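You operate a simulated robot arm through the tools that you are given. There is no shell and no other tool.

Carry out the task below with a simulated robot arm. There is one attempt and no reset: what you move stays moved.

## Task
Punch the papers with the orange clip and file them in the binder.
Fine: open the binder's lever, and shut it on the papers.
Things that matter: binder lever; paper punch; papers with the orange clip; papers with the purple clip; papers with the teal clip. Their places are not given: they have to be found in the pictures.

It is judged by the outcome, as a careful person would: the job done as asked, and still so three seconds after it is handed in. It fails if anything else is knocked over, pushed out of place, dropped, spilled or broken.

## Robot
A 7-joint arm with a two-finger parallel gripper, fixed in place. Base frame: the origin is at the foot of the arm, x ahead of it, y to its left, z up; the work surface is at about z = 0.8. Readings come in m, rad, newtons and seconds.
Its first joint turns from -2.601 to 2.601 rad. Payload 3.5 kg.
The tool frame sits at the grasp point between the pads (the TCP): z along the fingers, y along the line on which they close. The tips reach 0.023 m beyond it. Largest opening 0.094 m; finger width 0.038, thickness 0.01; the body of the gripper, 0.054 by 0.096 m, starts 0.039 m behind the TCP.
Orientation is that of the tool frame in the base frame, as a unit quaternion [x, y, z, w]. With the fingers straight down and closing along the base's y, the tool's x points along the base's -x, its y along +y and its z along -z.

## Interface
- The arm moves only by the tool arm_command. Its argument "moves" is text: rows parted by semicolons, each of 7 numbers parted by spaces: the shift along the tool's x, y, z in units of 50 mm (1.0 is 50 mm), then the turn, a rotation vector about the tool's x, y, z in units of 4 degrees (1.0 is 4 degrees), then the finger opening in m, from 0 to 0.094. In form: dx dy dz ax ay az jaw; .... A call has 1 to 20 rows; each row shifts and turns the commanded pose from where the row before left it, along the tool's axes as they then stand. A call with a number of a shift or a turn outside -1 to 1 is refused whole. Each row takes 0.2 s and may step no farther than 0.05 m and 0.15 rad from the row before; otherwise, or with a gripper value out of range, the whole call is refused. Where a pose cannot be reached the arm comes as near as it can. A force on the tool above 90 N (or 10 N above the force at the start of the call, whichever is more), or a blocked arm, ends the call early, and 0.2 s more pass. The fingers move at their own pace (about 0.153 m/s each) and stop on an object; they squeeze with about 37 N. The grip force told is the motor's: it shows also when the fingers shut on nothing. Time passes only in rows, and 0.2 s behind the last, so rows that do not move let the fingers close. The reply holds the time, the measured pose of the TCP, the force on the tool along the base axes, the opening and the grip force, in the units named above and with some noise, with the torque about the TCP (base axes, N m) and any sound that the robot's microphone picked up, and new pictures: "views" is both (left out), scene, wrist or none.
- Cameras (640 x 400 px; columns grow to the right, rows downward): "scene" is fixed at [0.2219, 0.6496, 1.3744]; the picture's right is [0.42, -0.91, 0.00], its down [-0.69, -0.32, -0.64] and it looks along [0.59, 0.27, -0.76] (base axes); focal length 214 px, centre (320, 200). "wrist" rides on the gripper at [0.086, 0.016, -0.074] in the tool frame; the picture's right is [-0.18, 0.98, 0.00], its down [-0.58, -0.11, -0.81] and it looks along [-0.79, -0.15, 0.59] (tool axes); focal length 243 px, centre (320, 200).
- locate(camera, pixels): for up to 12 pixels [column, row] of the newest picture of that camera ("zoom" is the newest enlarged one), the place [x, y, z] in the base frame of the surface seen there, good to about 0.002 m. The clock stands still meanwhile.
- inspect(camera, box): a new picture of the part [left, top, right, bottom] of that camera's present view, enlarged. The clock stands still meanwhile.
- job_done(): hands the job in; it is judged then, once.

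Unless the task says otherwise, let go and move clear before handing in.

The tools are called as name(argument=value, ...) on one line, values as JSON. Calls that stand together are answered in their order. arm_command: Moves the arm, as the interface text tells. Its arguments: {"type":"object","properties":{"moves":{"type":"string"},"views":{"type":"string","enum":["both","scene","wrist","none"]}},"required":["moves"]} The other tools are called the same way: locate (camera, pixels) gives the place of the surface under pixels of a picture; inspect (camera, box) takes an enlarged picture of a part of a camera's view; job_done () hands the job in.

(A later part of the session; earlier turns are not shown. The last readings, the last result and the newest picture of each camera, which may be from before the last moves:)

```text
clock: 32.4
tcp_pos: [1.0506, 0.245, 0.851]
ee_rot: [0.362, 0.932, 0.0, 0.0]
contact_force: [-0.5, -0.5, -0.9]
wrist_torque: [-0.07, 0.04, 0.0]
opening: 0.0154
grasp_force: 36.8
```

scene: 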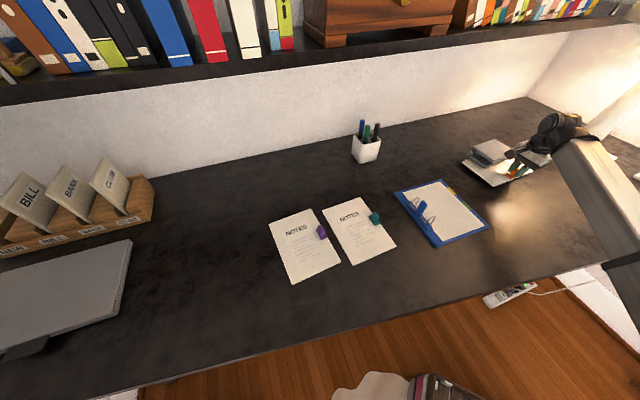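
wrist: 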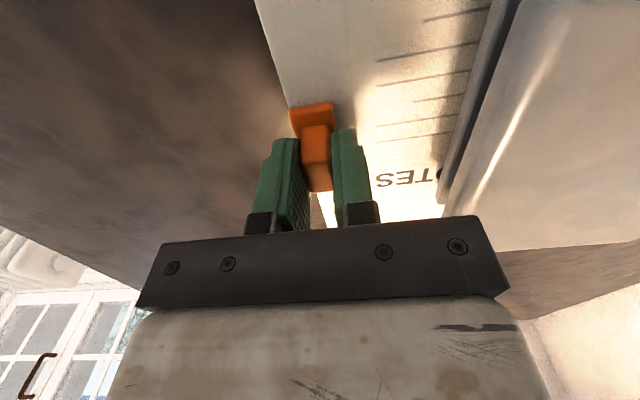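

arm_command(moves="0 0 0.02 0 0 0 0; 0 0 0 0 0 0 0.03; 0 0 0 0 0 0 0.036; 0 0 0 0 0 0 0.036; 0 0 -0.3 0 0 0 0.036; 0 0 -0.7 0 0 0 0.036; 0 0 -1 0 0 0 0.036; 0 0 -0.6 0 0 0 0.036; 0 0 0 0 0 0 0.036", views="both")

inspect(camera="scene", box=[455, 125, 575, 205])

```text
clock: 34.4
tcp_pos: [1.0509, 0.2455, 0.98]
ee_rot: [0.362, 0.932, 0.0, 0.0]
contact_force: [-0.4, 0.2, 0.3]
wrist_torque: [0.0, 0.02, 0.01]
opening: 0.036
grasp_force: 0.0
```

scene: 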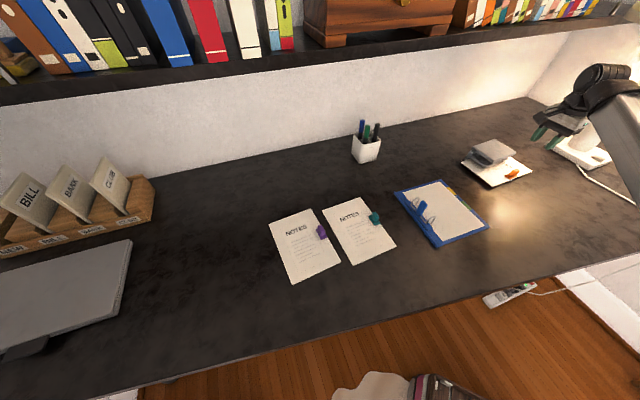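
wrist: 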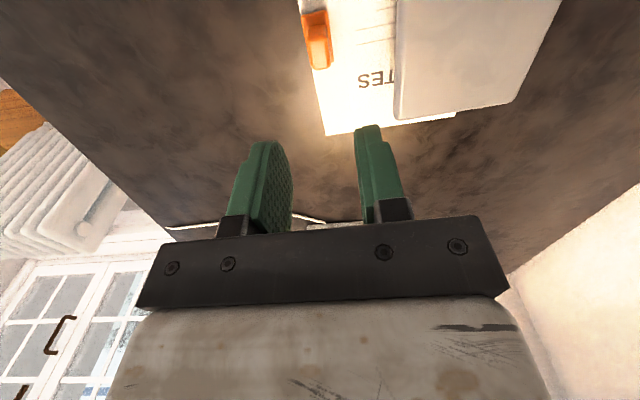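

```text
5.00 times, centred on (515, 165) of scene
```

zoom: 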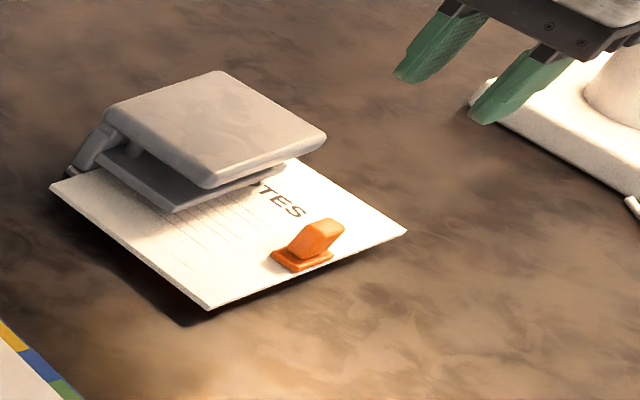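

The papers stayed in the slot. I'll measure their pose again.

locate(camera="zoom", pixels=[[53, 187], [209, 305], [403, 232], [310, 237], [290, 262], [200, 280], [380, 230], [90, 180], [66, 182], [205, 185], [323, 140], [218, 72]])

```text
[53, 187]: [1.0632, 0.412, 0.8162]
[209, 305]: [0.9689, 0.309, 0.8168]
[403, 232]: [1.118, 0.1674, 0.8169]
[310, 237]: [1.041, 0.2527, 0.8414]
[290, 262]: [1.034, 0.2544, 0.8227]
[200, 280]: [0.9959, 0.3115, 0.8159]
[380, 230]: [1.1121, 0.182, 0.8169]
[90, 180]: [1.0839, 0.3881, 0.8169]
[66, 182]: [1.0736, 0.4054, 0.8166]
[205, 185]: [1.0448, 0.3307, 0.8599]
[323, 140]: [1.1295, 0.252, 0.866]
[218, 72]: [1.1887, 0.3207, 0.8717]
```

inspect(camera="scene", box=[460, 145, 490, 170])

locate(camera="zoom", pixels=[[110, 266], [150, 250], [170, 242], [190, 235], [210, 226], [230, 219], [250, 211], [262, 208]])

```text
16.00 times, centred on (475, 158) of scene
```

zoom: 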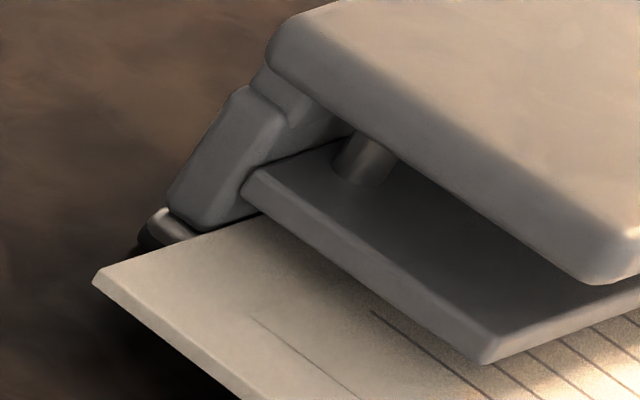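

```text
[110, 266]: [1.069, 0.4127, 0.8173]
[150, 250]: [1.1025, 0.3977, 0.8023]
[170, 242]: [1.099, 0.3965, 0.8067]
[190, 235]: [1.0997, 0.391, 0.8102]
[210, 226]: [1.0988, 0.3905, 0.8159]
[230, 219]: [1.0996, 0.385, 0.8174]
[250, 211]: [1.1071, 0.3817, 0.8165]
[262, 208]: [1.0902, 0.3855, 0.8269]
```

The sheets sit against the stop. Now I'll close the fingers and move over the front-centre of the punch lever at about (1.10,0.30), hovering above it.

arm_command(moves="0 0.5 0 0 0 0 0; 0 0.5 0 0 0 0 0; 0 0.46 0 0 0 0 0; 0 0 0.6 0 0 0 0; 0 0 0.6 0 0 0 0; 0 0 0.3 0 0 0 0; 0 0 0 0 0 0 0", views="both")

inspect(camera="scene", box=[455, 105, 575, 185])

```text
clock: 36.0
tcp_pos: [1.1005, 0.2989, 0.9046]
ee_rot: [0.363, 0.932, 0.001, 0.0]
contact_force: [0.0, -0.2, 0.1]
wrist_torque: [-0.01, 0.05, 0.0]
opening: 0.0
grasp_force: 36.8
```

scene: 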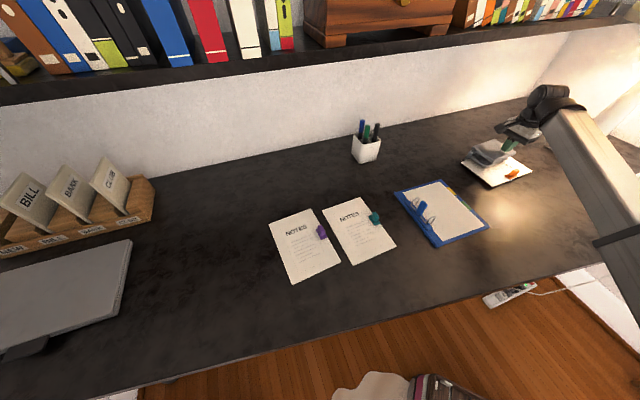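
wrist: 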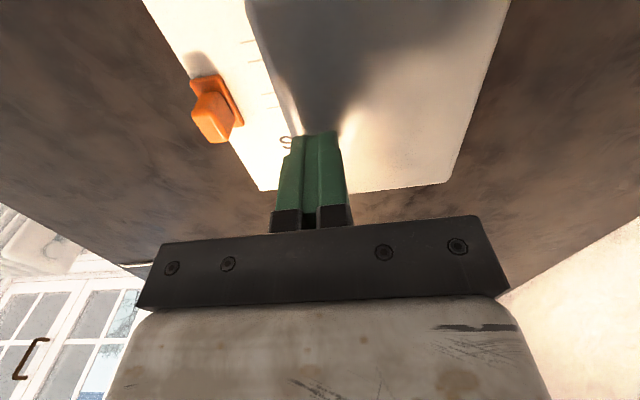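

```text
5.00 times, centred on (515, 145) of scene
```

zoom: 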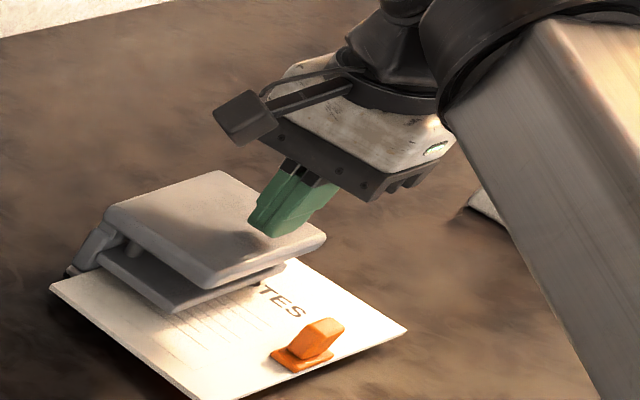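

Positioned over the lever front. I'll press down in small steps, watching the force and listening.

arm_command(moves="0 0 0.15 0 0 0 0; 0 0 0.1 0 0 0 0; 0 0 0.08 0 0 0 0; 0 0 0.08 0 0 0 0; 0 0 0 0 0 0 0", views="none")

```text
clock: 37.2
tcp_pos: [1.099, 0.2979, 0.8837]
ee_rot: [0.363, 0.932, -0.001, 0.0]
contact_force: [-2.0, -4.0, 3.2]
wrist_torque: [-0.06, 0.04, 0.02]
opening: 0.0002
grasp_force: 36.8
```

arm_command(moves="0 0 0.08 0 0 0 0; 0 0 0.08 0 0 0 0; 0 0 0.08 0 0 0 0; 0 0 0 0 0 0 0", views="scene")

inspect(camera="scene", box=[455, 105, 575, 185])

```text
clock: 38.2
tcp_pos: [1.1, 0.2988, 0.8822]
ee_rot: [0.362, 0.932, 0.003, 0.002]
contact_force: [-9.4, -2.8, 40.2]
wrist_torque: [0.36, 0.13, 0.14]
opening: 0.0
grasp_force: 37.3
stopped in row 4: the force on the tool passed its limit at 92 N (the readings are from after the stop); the commanded pose is now the measured one
```

scene: 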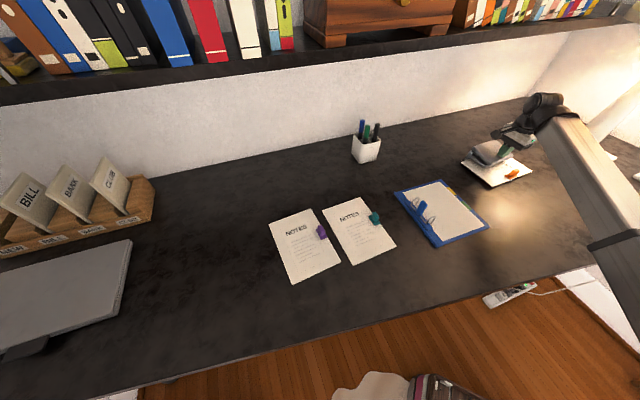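

```text
5.00 times, centred on (515, 145) of scene
```

zoom: 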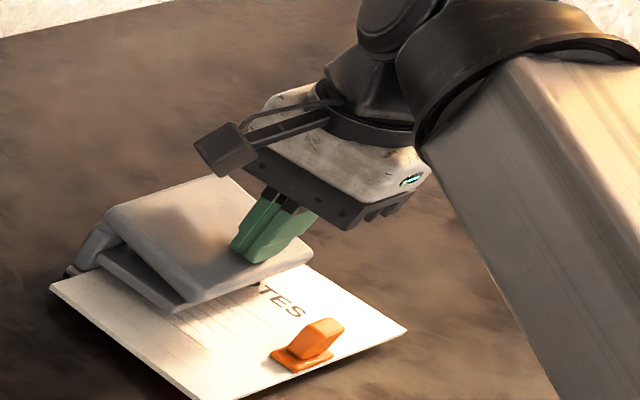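

The lever bottomed with over 90 N and looks down near the middle plate. I'll inspect the state closely before releasing.

inspect(camera="scene", box=[462, 138, 502, 175])

locate(camera="zoom", pixels=[[215, 100], [300, 230], [410, 240], [400, 245], [380, 250], [350, 230], [200, 190], [360, 215]])

```text
10.81 times, centred on (482, 156) of scene
```

zoom: 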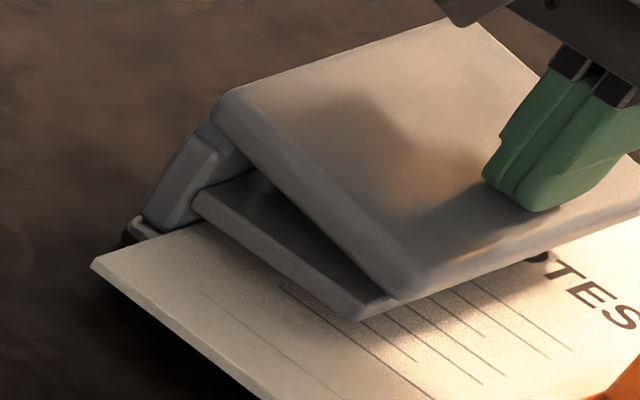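

```text
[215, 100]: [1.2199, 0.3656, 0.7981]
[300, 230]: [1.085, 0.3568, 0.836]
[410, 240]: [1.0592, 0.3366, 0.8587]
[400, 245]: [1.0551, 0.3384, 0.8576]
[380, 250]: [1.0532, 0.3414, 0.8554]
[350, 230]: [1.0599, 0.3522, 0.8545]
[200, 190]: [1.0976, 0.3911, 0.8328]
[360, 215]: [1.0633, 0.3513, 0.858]
```

The lever's front is now fully down on the middle plate. I'll hold briefly, lift, and check how the papers look.

arm_command(moves="0 0 0.02 0 0 0 0; 0 0 0 0 0 0 0; 0 0 0 0 0 0 0", views="none")

arm_command(moves="0 0 -0.1 0 0 0 0; 0 0 -0.2 0 0 0 0; 0 0 -0.3 0 0 0 0; 0 0 -0.5 0 0 0 0; 0 0 -0.7 0 0 0 0; 0 0 0 0 0 0 0", views="both")

inspect(camera="scene", box=[455, 125, 575, 205])

```text
clock: 39.0
tcp_pos: [1.0991, 0.2977, 0.8815]
ee_rot: [0.362, 0.932, 0.002, 0.005]
contact_force: [-11.5, -5.9, 70.1]
wrist_torque: [0.6, 0.08, 0.11]
opening: 0.0
grasp_force: 36.8
```

```text
clock: 40.4
tcp_pos: [1.0998, 0.2978, 0.9672]
ee_rot: [0.362, 0.932, 0.001, 0.003]
contact_force: [1.0, 0.3, -0.6]
wrist_torque: [-0.01, 0.0, 0.0]
opening: 0.0
grasp_force: 37.0
```

scene: 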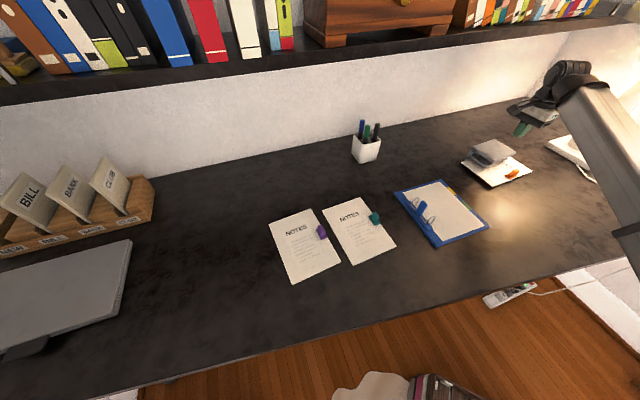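
wrist: 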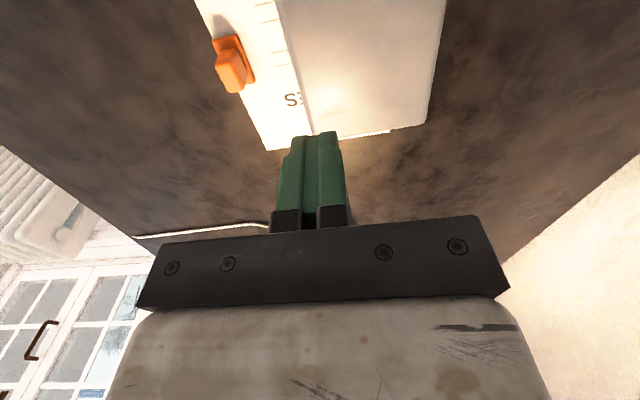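

```text
5.00 times, centred on (515, 165) of scene
```

zoom: 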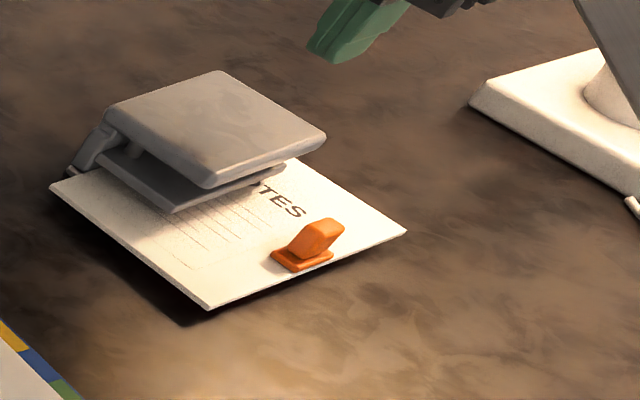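

The punch lever sprang back and the papers are unmoved. While they rest there, I'll go to the binder to view and open its lever.

arm_command(moves="0 0 -0.3 0 0 0.875 0; 0.924 -0.191 0 0 0 0 0; 0.924 -0.191 0 0 0 0 0; 0.924 -0.191 0 0 0 0 0; 0.924 -0.191 0 0 0 0 0; 0.924 -0.191 0 0 0 0 0; 0.924 -0.191 0 0 0 0 0; 0.924 -0.191 0 0 0 0 0; 0.924 -0.191 0 0 0 0 0; 0.924 -0.191 0 0 0 0 0; 0.924 -0.191 0 0 0 0 0; 0.924 -0.191 0 0 0 0 0; 0 0 0 0 0 0 0", views="both")

inspect(camera="wrist", box=[200, 0, 440, 160])

```text
clock: 43.2
tcp_pos: [0.6715, 0.5903, 0.9804]
ee_rot: [0.391, 0.921, 0.002, 0.002]
contact_force: [-0.3, 1.0, 1.0]
wrist_torque: [-0.03, 0.02, -0.01]
opening: 0.0002
grasp_force: 36.1
```

scene: 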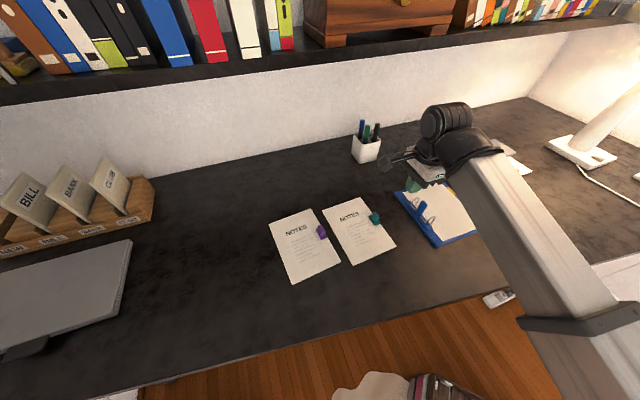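
wrist: 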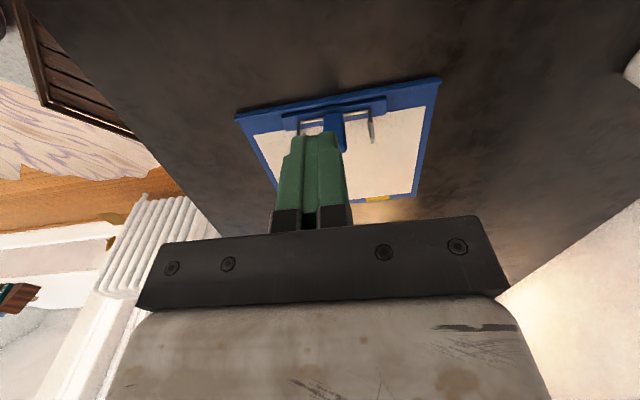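

```text
2.50 times, centred on (320, 80) of wrist
```

zoom: 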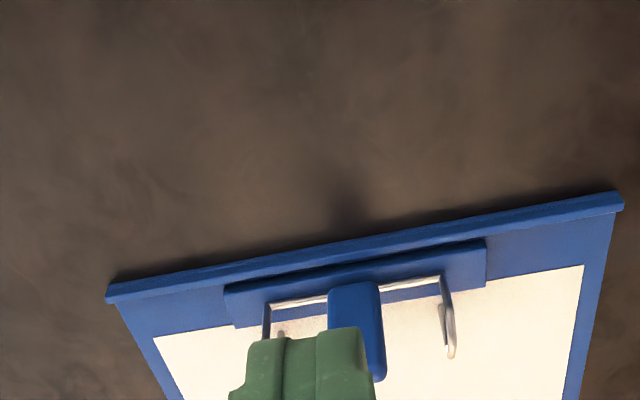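

The lever stands upright between the arches. I'll measure the lever, arches, and spine from this view.

locate(camera="zoom", pixels=[[330, 295], [376, 285], [352, 320], [378, 370], [330, 325], [226, 292], [484, 245], [487, 280], [110, 295], [620, 205], [450, 350], [443, 280]])

```text
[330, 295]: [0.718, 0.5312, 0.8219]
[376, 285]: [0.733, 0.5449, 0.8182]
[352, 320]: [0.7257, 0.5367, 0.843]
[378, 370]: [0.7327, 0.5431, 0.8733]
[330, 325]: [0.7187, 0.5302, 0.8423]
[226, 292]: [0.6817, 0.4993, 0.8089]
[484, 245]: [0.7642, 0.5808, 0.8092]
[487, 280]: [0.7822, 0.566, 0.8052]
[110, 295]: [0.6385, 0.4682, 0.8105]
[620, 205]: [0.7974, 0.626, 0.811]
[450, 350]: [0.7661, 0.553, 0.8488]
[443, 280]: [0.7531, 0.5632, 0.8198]
```

Geometry: hinge bar at q≈0.134, z≈0.82; lever top z≈0.875; posts at q≈0.158. I'll place closed fingers on the paper side of the lever, high up, before pushing it toward the spine.

arm_command(moves="-0.81 0.01 0 0 0 -0.2 0; -0.81 0.01 0 0 0 0 0; -0.8 0 0 0 0 0 0; 0 0 0.7 0 0 0 0; 0 0 0.7 0 0 0 0; 0 0 0.5 0 0 0 0; 0 0 0 0 0 0 0", views="both")

inspect(camera="scene", box=[380, 165, 500, 255])

inspect(camera="wrist", box=[220, 60, 420, 220])

```text
clock: 44.8
tcp_pos: [0.7583, 0.5061, 0.8841]
ee_rot: [0.384, 0.923, 0.002, 0.002]
contact_force: [-0.7, -0.6, 0.2]
wrist_torque: [0.02, -0.01, 0.04]
opening: 0.0001
grasp_force: 36.8
```

scene: 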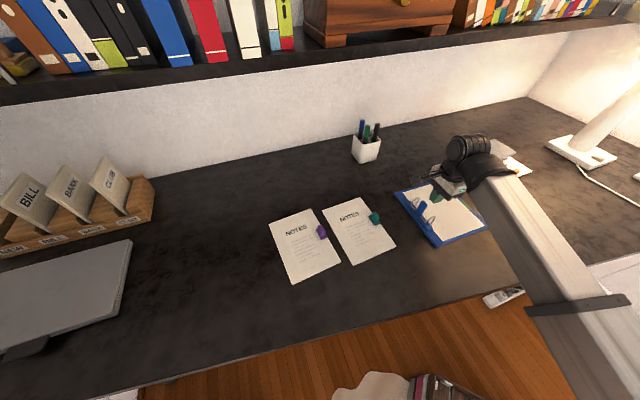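
wrist: 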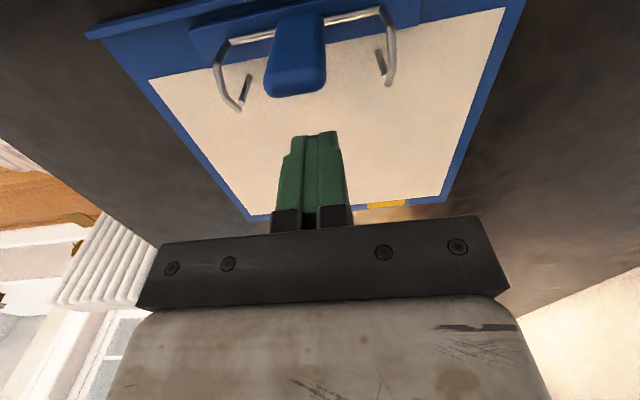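

```text
4.44 times, centred on (440, 210) of scene
```

zoom: 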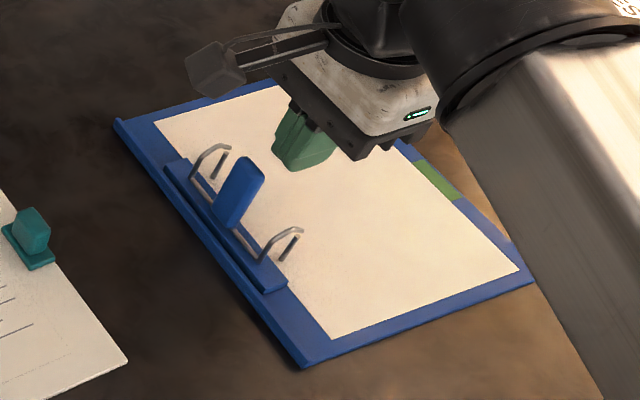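

```text
2.50 times, centred on (320, 140) of wrist
```

zoom: 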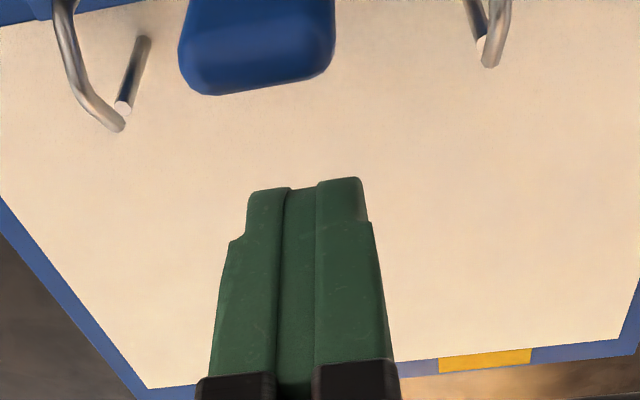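

The fingers are on the paper side with about 1 cm of gap. I'll start pushing the lever toward the spine along an arc, in small steps.

arm_command(moves="0.3 -0.03 0 0 0 0 0; 0.12 0 0 0 0 0 0; 0.1 0 0 0 0 0 0; 0.11 0 0.02 0 0 0 0; 0.11 0 0.03 0 0 0 0; 0 0 0 0 0 0 0", views="both")

inspect(camera="scene", box=[380, 165, 500, 255])

```text
clock: 46.2
tcp_pos: [0.7302, 0.5307, 0.8821]
ee_rot: [0.385, 0.923, 0.001, 0.002]
contact_force: [-0.1, -0.1, -0.5]
wrist_torque: [-0.04, -0.01, 0.01]
opening: 0.0002
grasp_force: 37.4
```

scene: 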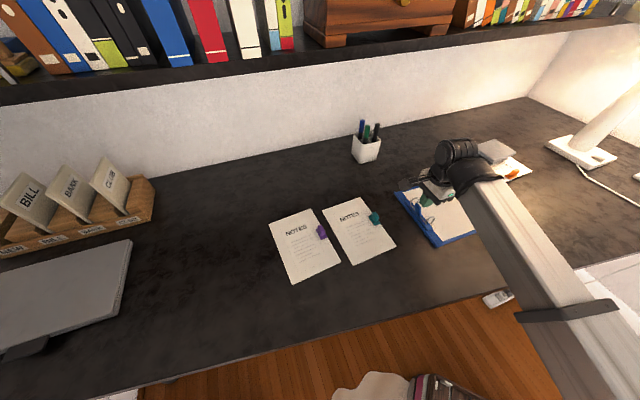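
wrist: 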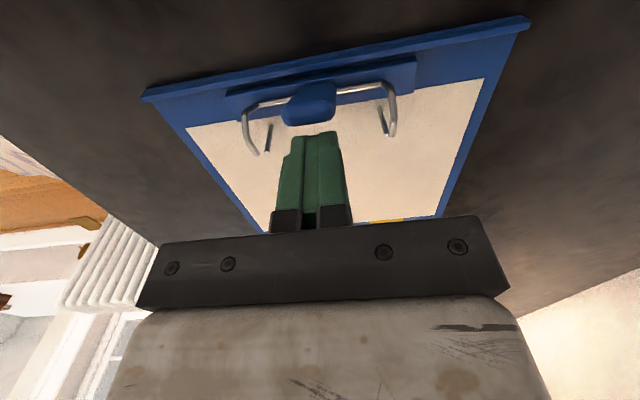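

```text
4.44 times, centred on (440, 210) of scene
```

zoom: 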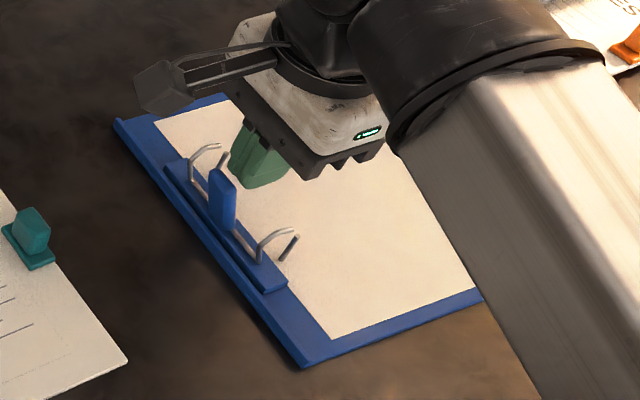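

The lever is turning easily and the arches are lifting off the posts; the binder hasn't moved. I'll continue along the arc.

arm_command(moves="0.1 0 0.05 0 0 0 0; 0.1 0 0.06 0 0 0 0; 0.08 0 0.07 0 0 0 0; 0.08 0 0.08 0 0 0 0; 0 0 0 0 0 0 0", views="wrist")

inspect(camera="scene", box=[380, 165, 500, 255])

```text
clock: 47.4
tcp_pos: [0.7176, 0.5413, 0.8699]
ee_rot: [0.385, 0.923, 0.002, 0.003]
contact_force: [3.5, -3.7, 14.7]
wrist_torque: [0.11, 0.07, 0.01]
opening: 0.0001
grasp_force: 37.0
```

wrist: 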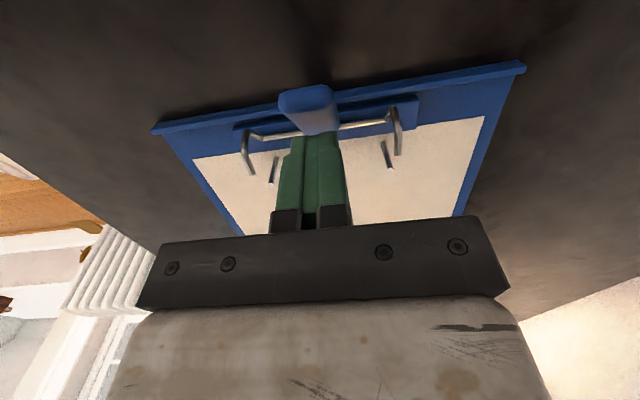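

```text
4.44 times, centred on (440, 210) of scene
```

zoom: 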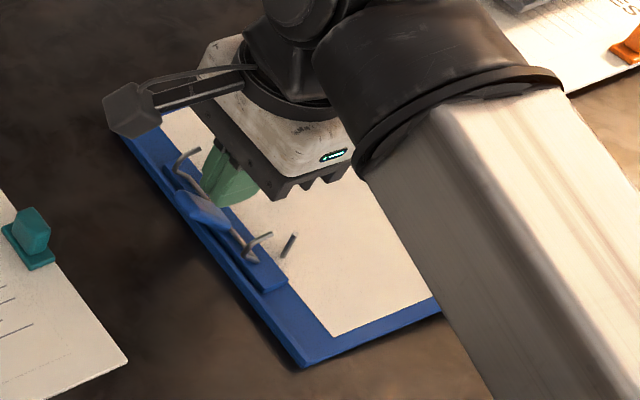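

Force rose to about 15 N, so the lever is likely near its open stop at around 60°. I'll measure its angle.

inspect(camera="scene", box=[404, 192, 452, 232])

locate(camera="wrist", pixels=[[282, 98], [330, 92], [310, 120], [300, 90], [245, 172], [398, 150], [154, 128], [525, 66]])

```text
10.00 times, centred on (428, 212) of scene
```

zoom: 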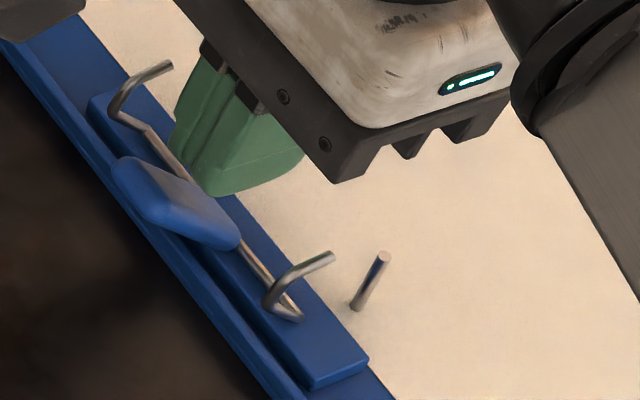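

```text
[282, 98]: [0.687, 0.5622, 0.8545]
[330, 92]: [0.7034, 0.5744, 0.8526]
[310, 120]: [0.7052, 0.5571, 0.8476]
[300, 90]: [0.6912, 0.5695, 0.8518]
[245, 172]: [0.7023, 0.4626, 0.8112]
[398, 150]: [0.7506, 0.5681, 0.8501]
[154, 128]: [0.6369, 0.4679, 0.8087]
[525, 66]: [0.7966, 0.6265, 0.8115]
```

arm_command(moves="0.03 0 0.04 0 0 0 0; 0 0 0 0 0 0 0", views="none")

```text
clock: 48.0
tcp_pos: [0.7167, 0.5442, 0.8686]
ee_rot: [0.385, 0.923, 0.002, 0.002]
contact_force: [2.7, -2.9, 14.4]
wrist_torque: [0.14, 0.05, 0.08]
opening: 0.0
grasp_force: 36.8
```

arm_command(moves="0.05 0 0.06 0 0 0 0; 0.05 0 0.07 0 0 0 0; 0 0 0 0 0 0 0", views="wrist")

inspect(camera="scene", box=[404, 192, 452, 232])

```text
clock: 48.8
tcp_pos: [0.7129, 0.5482, 0.8617]
ee_rot: [0.385, 0.923, 0.002, 0.002]
contact_force: [2.1, -2.6, 14.2]
wrist_torque: [0.2, 0.14, 0.09]
opening: 0.0001
grasp_force: 37.3
```

wrist: 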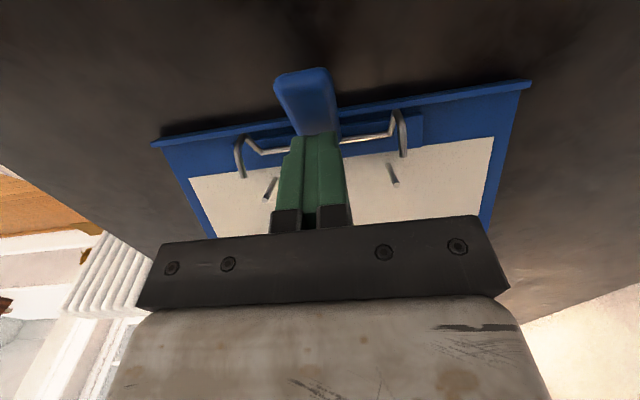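

```text
10.00 times, centred on (428, 212) of scene
```

zoom: 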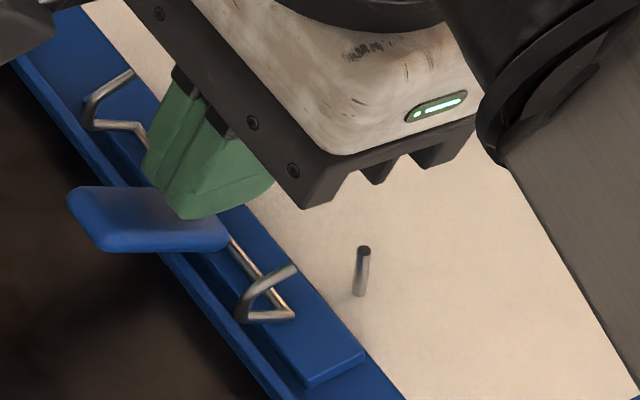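

The lever is now almost horizontal and the arches are well back. I'll back off and see whether it stays open.

arm_command(moves="0 0 -0.2 0 0 0 0; -0.4 0 -0.6 0 0 0 0; -0.4 0 -0.8 0 0 0 0; 0.8 0 -0.5 0 0 0 0; 1 0 0 0 0 0 0; 0.8 0 0 0 0 0 0; 0 0 0 0 0 0 0", views="both")

inspect(camera="scene", box=[380, 175, 476, 245])

inspect(camera="wrist", box=[200, 0, 440, 160])

```text
clock: 50.4
tcp_pos: [0.6494, 0.6125, 0.9666]
ee_rot: [0.384, 0.923, 0.001, 0.003]
contact_force: [-1.0, 0.3, 0.8]
wrist_torque: [0.0, 0.0, 0.0]
opening: 0.0
grasp_force: 37.2
```

scene: 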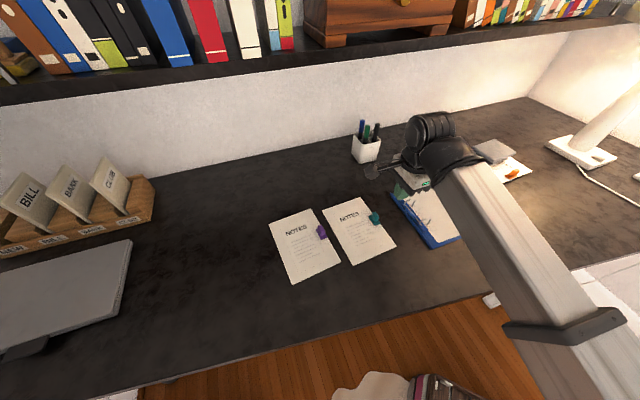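
wrist: 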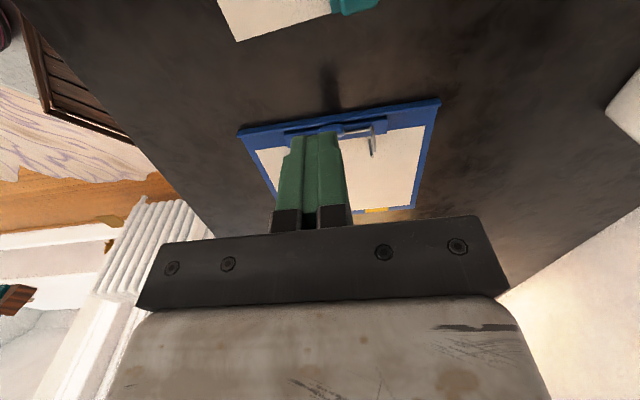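

```text
5.71 times, centred on (428, 210) of scene
```

zoom: 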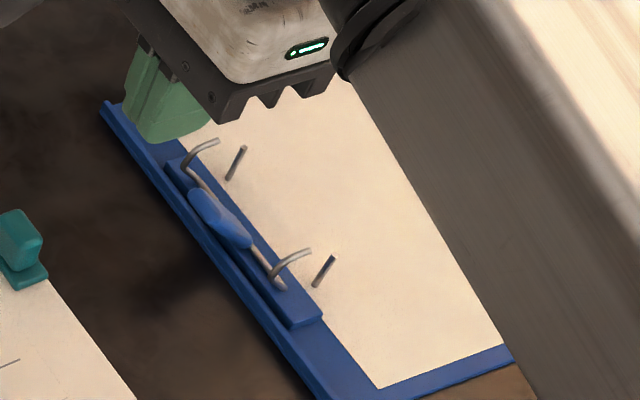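

```text
2.50 times, centred on (320, 80) of wrist
```

zoom: 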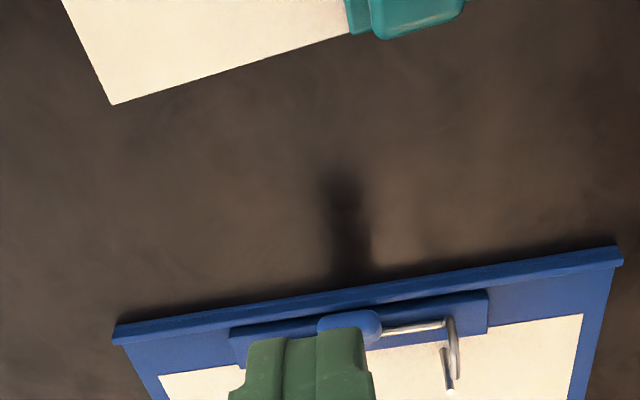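

The lever settled back to a stable open angle, with the arches clear of the posts. I'll move the arm away from the scene camera's view and measure it.

arm_command(moves="0 0 -0.8 0 0 0 0.04; -1 0 -0.2 0 0 0 0.04; -1 0 0 0 0 0 0.04; -1 0 0 0 0 0 0.04; -1 0 0 0 0 0 0.04; -1 0 0 0 0 0 0.04; -1 0 0 0 0 0 0.04; 0 0 0 0 0 0 0.04", views="scene")

inspect(camera="scene", box=[404, 186, 452, 226])

locate(camera="zoom", pixels=[[115, 195], [175, 230], [180, 270], [240, 300], [215, 95], [400, 270], [352, 372], [388, 325], [200, 185], [229, 135], [5, 65], [60, 110]])

```text
refused: row 2 steps farther than a row can; nothing moved
```

```text
10.00 times, centred on (428, 206) of scene
```

zoom: 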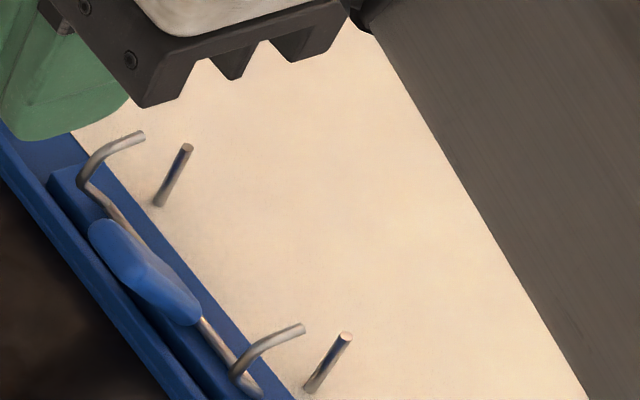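

```text
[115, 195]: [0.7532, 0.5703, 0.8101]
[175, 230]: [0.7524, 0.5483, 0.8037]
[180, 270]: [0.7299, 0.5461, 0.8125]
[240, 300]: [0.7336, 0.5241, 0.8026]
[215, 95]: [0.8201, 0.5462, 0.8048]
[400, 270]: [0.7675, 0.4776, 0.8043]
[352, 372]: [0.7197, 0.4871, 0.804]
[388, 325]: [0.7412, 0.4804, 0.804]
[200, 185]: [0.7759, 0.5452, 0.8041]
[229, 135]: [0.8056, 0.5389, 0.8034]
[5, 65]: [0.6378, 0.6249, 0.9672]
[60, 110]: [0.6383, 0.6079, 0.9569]
```

The binder appears shifted slightly compared with the earlier zoom. I'll move the arm aside and measure.

arm_command(moves="0 0 -0.8 0 0 0 0.04; -1 0 0 0 0 0 0.04; -1 0 0 0 0 0 0.04; -1 0 0 0 0 0 0.04; -1 0 0 0 0 0 0.04; -1 0 0 0 0 0 0.04; -1 0 0 0 0 0 0.04; 0 0 0 0 0 0 0.04", views="scene")

inspect(camera="scene", box=[380, 165, 500, 255])

locate(camera="zoom", pixels=[[98, 125], [303, 364], [540, 275], [325, 65], [305, 360], [112, 130], [232, 187], [225, 205], [200, 210], [250, 240], [170, 165], [285, 290]])

```text
clock: 52.2
tcp_pos: [0.8606, 0.3958, 1.0069]
ee_rot: [0.384, 0.923, 0.002, 0.002]
contact_force: [-0.3, -0.1, 0.0]
wrist_torque: [0.01, 0.0, 0.01]
opening: 0.04
grasp_force: 0.0
```

scene: 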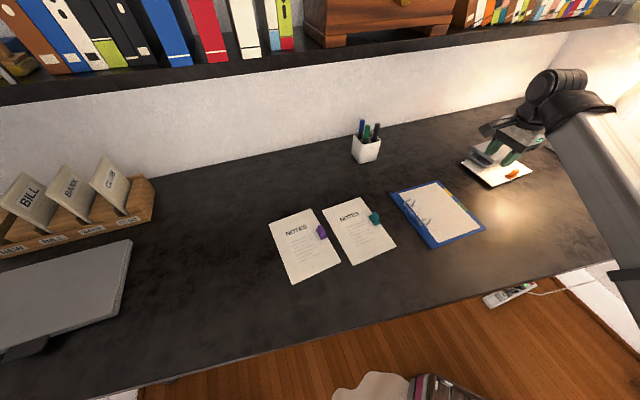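

```text
4.44 times, centred on (440, 210) of scene
```

zoom: 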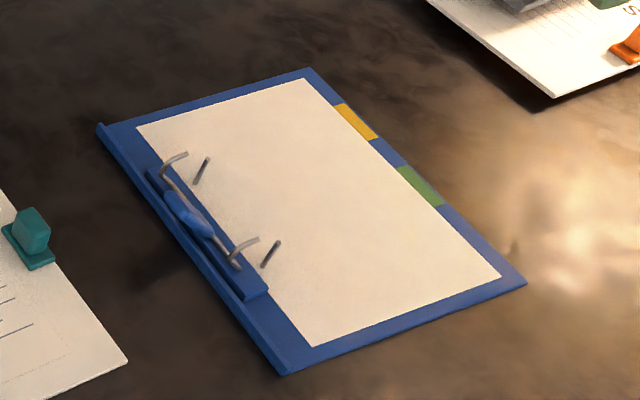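

```text
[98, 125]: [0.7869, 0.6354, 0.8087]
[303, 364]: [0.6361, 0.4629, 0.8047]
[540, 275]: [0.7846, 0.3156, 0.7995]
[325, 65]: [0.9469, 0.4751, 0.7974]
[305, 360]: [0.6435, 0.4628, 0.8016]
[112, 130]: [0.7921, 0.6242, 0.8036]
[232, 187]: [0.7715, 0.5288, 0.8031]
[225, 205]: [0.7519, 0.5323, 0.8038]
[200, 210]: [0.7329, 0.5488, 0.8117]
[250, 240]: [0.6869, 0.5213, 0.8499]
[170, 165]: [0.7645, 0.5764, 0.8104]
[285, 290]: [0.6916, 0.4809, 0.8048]
```

The binder slid about 1.4 cm toward its spine side during the over-push, and the lever rests open at roughly 55–60°. I'll re-measure the posts and arches precisely in their new place.

inspect(camera="scene", box=[402, 188, 442, 222])

```text
11.76 times, centred on (422, 205) of scene
```

zoom: 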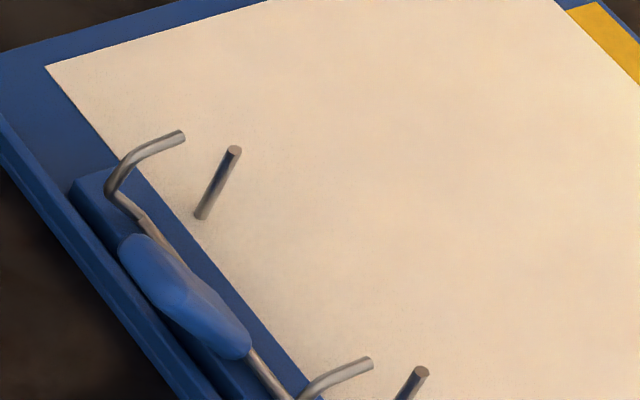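

locate(camera="zoom", pixels=[[233, 151], [201, 215], [215, 185], [420, 372], [403, 395], [181, 137], [110, 185], [368, 362], [135, 245], [180, 280], [245, 340], [140, 215]])

inspect(camera="scene", box=[412, 200, 462, 242])

locate(camera="zoom", pixels=[[260, 195], [240, 245], [252, 220], [223, 195], [205, 188]])

```text
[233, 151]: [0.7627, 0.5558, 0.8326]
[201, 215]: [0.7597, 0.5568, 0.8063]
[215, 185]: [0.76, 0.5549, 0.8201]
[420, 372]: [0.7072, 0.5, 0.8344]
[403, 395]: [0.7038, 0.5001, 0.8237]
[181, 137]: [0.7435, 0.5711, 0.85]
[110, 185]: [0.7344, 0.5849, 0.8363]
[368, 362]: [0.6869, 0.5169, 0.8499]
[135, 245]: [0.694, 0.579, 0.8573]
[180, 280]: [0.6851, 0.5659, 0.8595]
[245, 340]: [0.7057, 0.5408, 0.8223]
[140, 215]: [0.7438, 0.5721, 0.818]
```

```text
9.52 times, centred on (437, 221) of scene
```

zoom: 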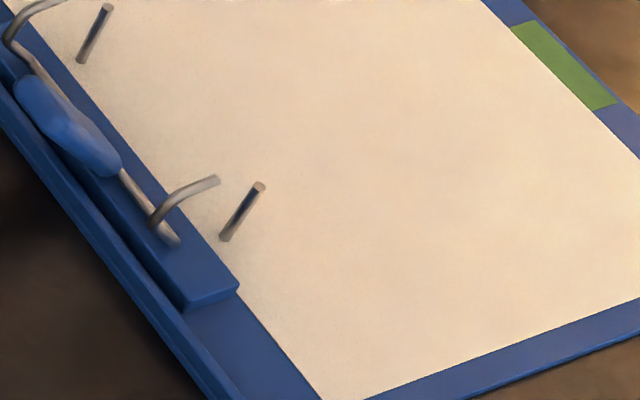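

```text
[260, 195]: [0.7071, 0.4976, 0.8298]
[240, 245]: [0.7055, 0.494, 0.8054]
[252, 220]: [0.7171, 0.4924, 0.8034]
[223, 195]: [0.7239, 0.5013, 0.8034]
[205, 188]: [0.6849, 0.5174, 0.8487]
```

The posts are now at (0.761,0.556) and (0.706,0.4995), and the open arches sit about 23 mm toward the spine, so the posts are free from above. Now I'll return to the papers in the punch.

arm_command(moves="0 0 0 0 0 -0.68 0.04; -0.968 0.071 0 0 0 0 0.04; -0.968 0.071 0 0 0 0 0.04; -0.968 0.071 0 0 0 0 0.04; -0.968 0.071 0 0 0 0 0.04; -0.968 0.071 0 0 0 0 0.04; 0 0 0.8 0 0 0 0.04; 0 0 0.8 0 0 0 0.04; 0 0 0.5 0 0 0 0.04; 0 0 0 0 0 0 0.04", views="both")

inspect(camera="wrist", box=[240, 60, 420, 200])

```text
clock: 54.4
tcp_pos: [1.0522, 0.249, 0.9022]
ee_rot: [0.362, 0.932, 0.002, 0.003]
contact_force: [-0.8, 0.6, 0.1]
wrist_torque: [-0.01, -0.01, -0.03]
opening: 0.0399
grasp_force: 0.1
```

scene: 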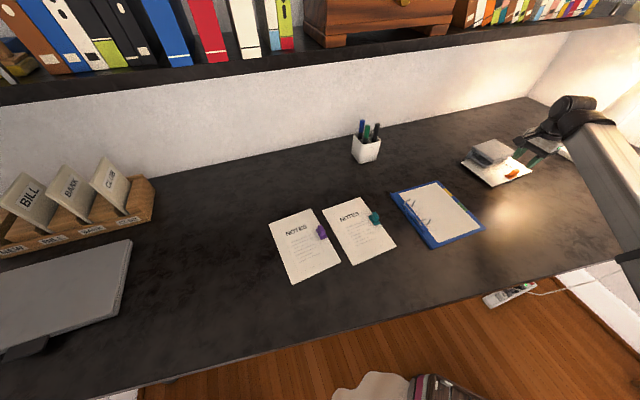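
wrist: 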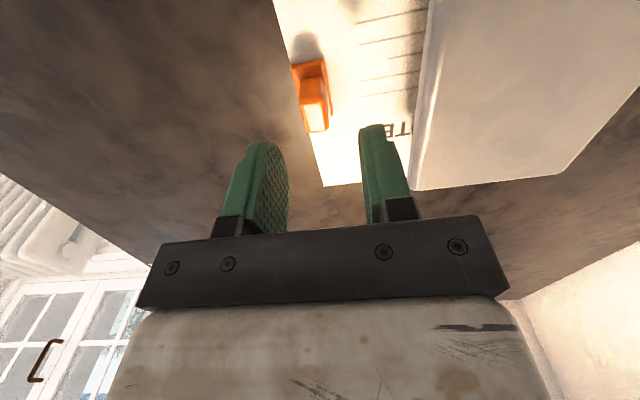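

```text
2.86 times, centred on (330, 130) of wrist
```

zoom: 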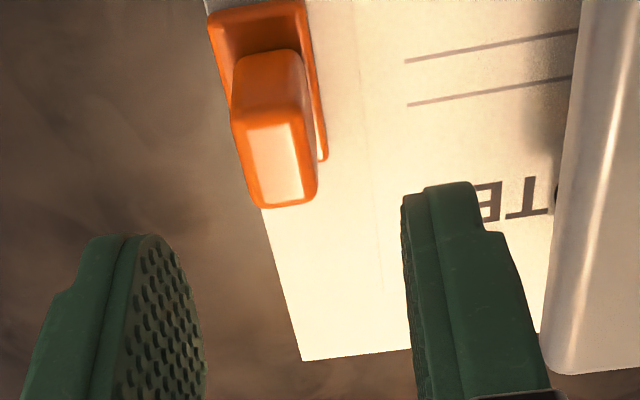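

locate(camera="zoom", pixels=[[240, 125], [305, 120], [262, 200], [315, 190], [278, 160], [302, 358]])

```text
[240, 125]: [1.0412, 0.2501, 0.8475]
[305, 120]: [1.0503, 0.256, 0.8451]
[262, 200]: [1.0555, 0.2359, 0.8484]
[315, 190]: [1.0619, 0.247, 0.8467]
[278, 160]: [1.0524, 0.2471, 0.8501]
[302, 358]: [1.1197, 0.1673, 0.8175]
```

The clip's top is at (1.052,0.247,0.849), directly under the gripper. I'll descend, grip and slide the papers straight out of the slot.

arm_command(moves="-0.02 -0.025 0.5 0 0 0 0.04; 0 0 0.53 0 0 0 0.04; 0 0 0 0 0 0 0.04; 0 0 0 0 0 0 0; 0 0 0 0 0 0 0; 0 0 0 0 0 0 0", views="none")

arm_command(moves="0 0 -0.03 0 0 0 0; 0 -0.2 0 0 0 0 0; 0 -0.3 0 0 0 0 0; 0 -0.4 0 0 0 0 0; 0 -0.5 0 0 0 0 0; 0 -0.5 0 0 0 0 0; 0 -0.5 0 0 0 0 0; 0 -0.3 0 0 0 0 0; 0 0 0 0 0 0 0", views="both")

inspect(camera="scene", box=[450, 125, 590, 215])

```text
clock: 55.8
tcp_pos: [1.0505, 0.2456, 0.8515]
ee_rot: [0.362, 0.932, 0.001, 0.002]
contact_force: [-2.6, -6.5, 0.2]
wrist_torque: [-0.19, 0.12, 0.16]
opening: 0.0157
grasp_force: 37.4
```

```text
clock: 57.8
tcp_pos: [0.9613, 0.1465, 0.8514]
ee_rot: [0.362, 0.932, 0.001, 0.002]
contact_force: [0.4, -0.9, 0.4]
wrist_torque: [-0.07, 0.05, 0.03]
opening: 0.0154
grasp_force: 37.1
```

scene: 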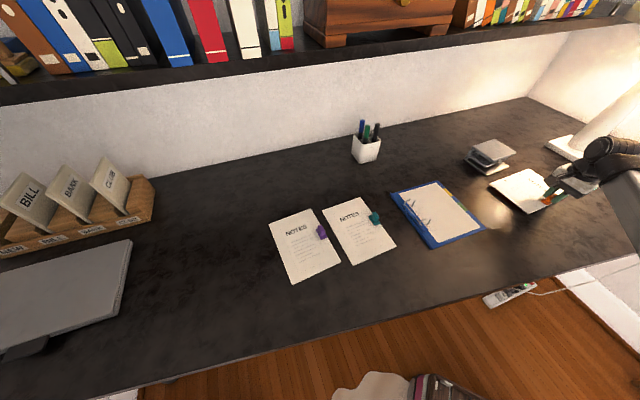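
wrist: 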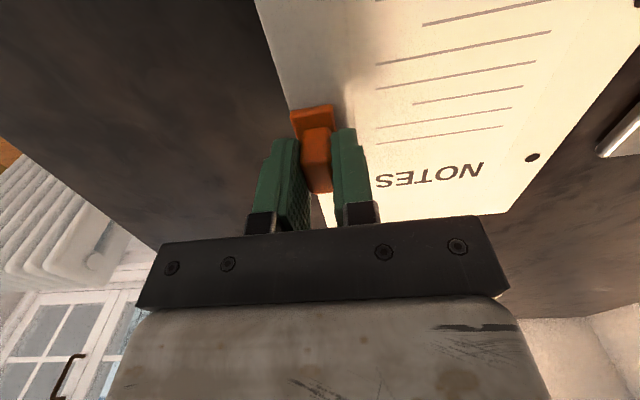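

```text
4.44 times, centred on (520, 170) of scene
```

zoom: 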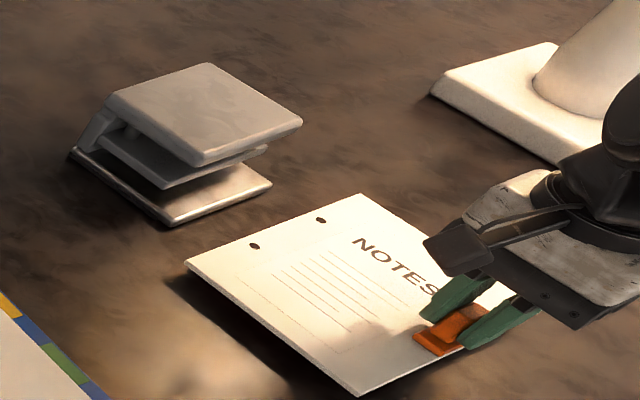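

Two punched holes are visible at zoom (254,246) and (321,220). I'll locate them precisely relative to the gripper.

inspect(camera="scene", box=[485, 155, 545, 195])

locate(camera="wrist", pixels=[[532, 158]])

```text
10.00 times, centred on (515, 175) of scene
```

zoom: 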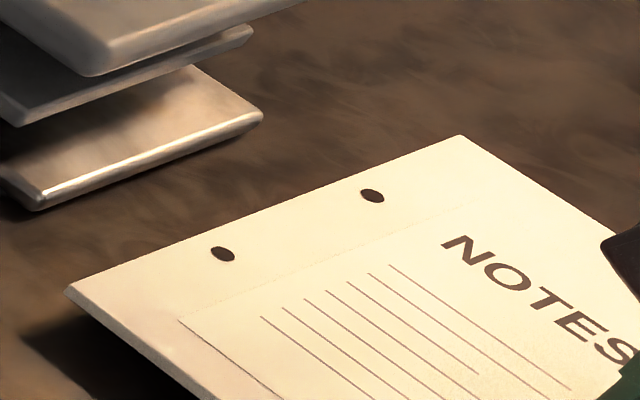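

```text
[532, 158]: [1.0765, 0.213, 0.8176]
```

locate(camera="zoom", pixels=[[222, 254], [372, 196], [67, 291], [460, 137], [300, 205], [225, 255], [219, 253], [375, 197], [369, 195]])

```text
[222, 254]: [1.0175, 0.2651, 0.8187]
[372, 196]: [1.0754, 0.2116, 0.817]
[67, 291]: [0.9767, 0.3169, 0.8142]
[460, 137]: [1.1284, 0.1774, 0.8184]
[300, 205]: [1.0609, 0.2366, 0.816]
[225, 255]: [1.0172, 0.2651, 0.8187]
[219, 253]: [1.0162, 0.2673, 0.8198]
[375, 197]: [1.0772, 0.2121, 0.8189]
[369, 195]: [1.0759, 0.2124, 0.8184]
```

The papers are punched, and the midpoint of the holes is 0.126 m from the TCP along paper-left. Next I'll lift, and measure the posts more carefully while the view is free.

inspect(camera="scene", box=[410, 195, 430, 208])

locate(camera="zoom", pixels=[[210, 95], [215, 105], [200, 130], [185, 160], [175, 180], [165, 200], [155, 215], [150, 230]])

inspect(camera="scene", box=[425, 212, 449, 228])

locate(camera="zoom", pixels=[[330, 190], [320, 210], [310, 230], [300, 250], [290, 280], [280, 300], [340, 170]])

```text
16.00 times, centred on (420, 202) of scene
```

zoom: 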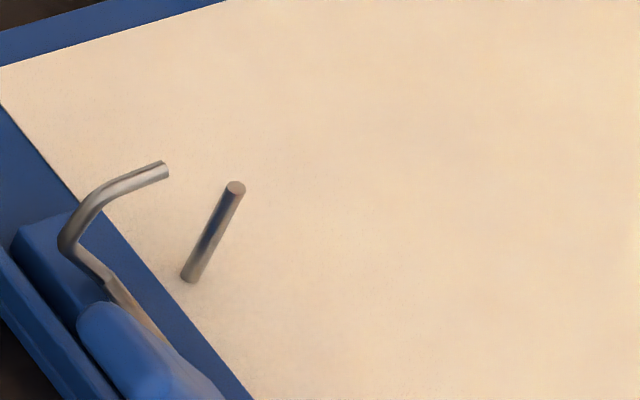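

```text
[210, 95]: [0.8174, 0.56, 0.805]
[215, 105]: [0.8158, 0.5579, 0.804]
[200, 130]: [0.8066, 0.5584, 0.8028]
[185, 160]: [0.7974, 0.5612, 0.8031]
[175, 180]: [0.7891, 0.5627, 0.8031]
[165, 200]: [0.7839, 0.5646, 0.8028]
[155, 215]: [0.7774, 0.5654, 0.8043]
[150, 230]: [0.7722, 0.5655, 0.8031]
```

```text
16.00 times, centred on (437, 220) of scene
```

zoom: 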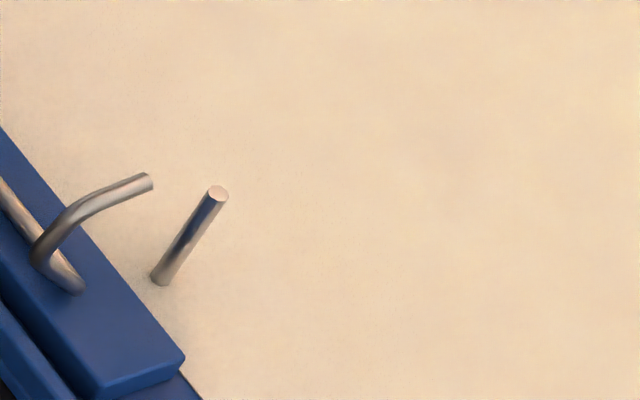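

```text
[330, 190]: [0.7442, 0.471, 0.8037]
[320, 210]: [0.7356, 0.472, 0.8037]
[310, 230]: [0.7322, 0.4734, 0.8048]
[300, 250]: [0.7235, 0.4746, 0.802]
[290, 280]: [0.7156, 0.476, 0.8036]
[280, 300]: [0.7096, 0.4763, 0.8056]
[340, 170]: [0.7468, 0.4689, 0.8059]
```

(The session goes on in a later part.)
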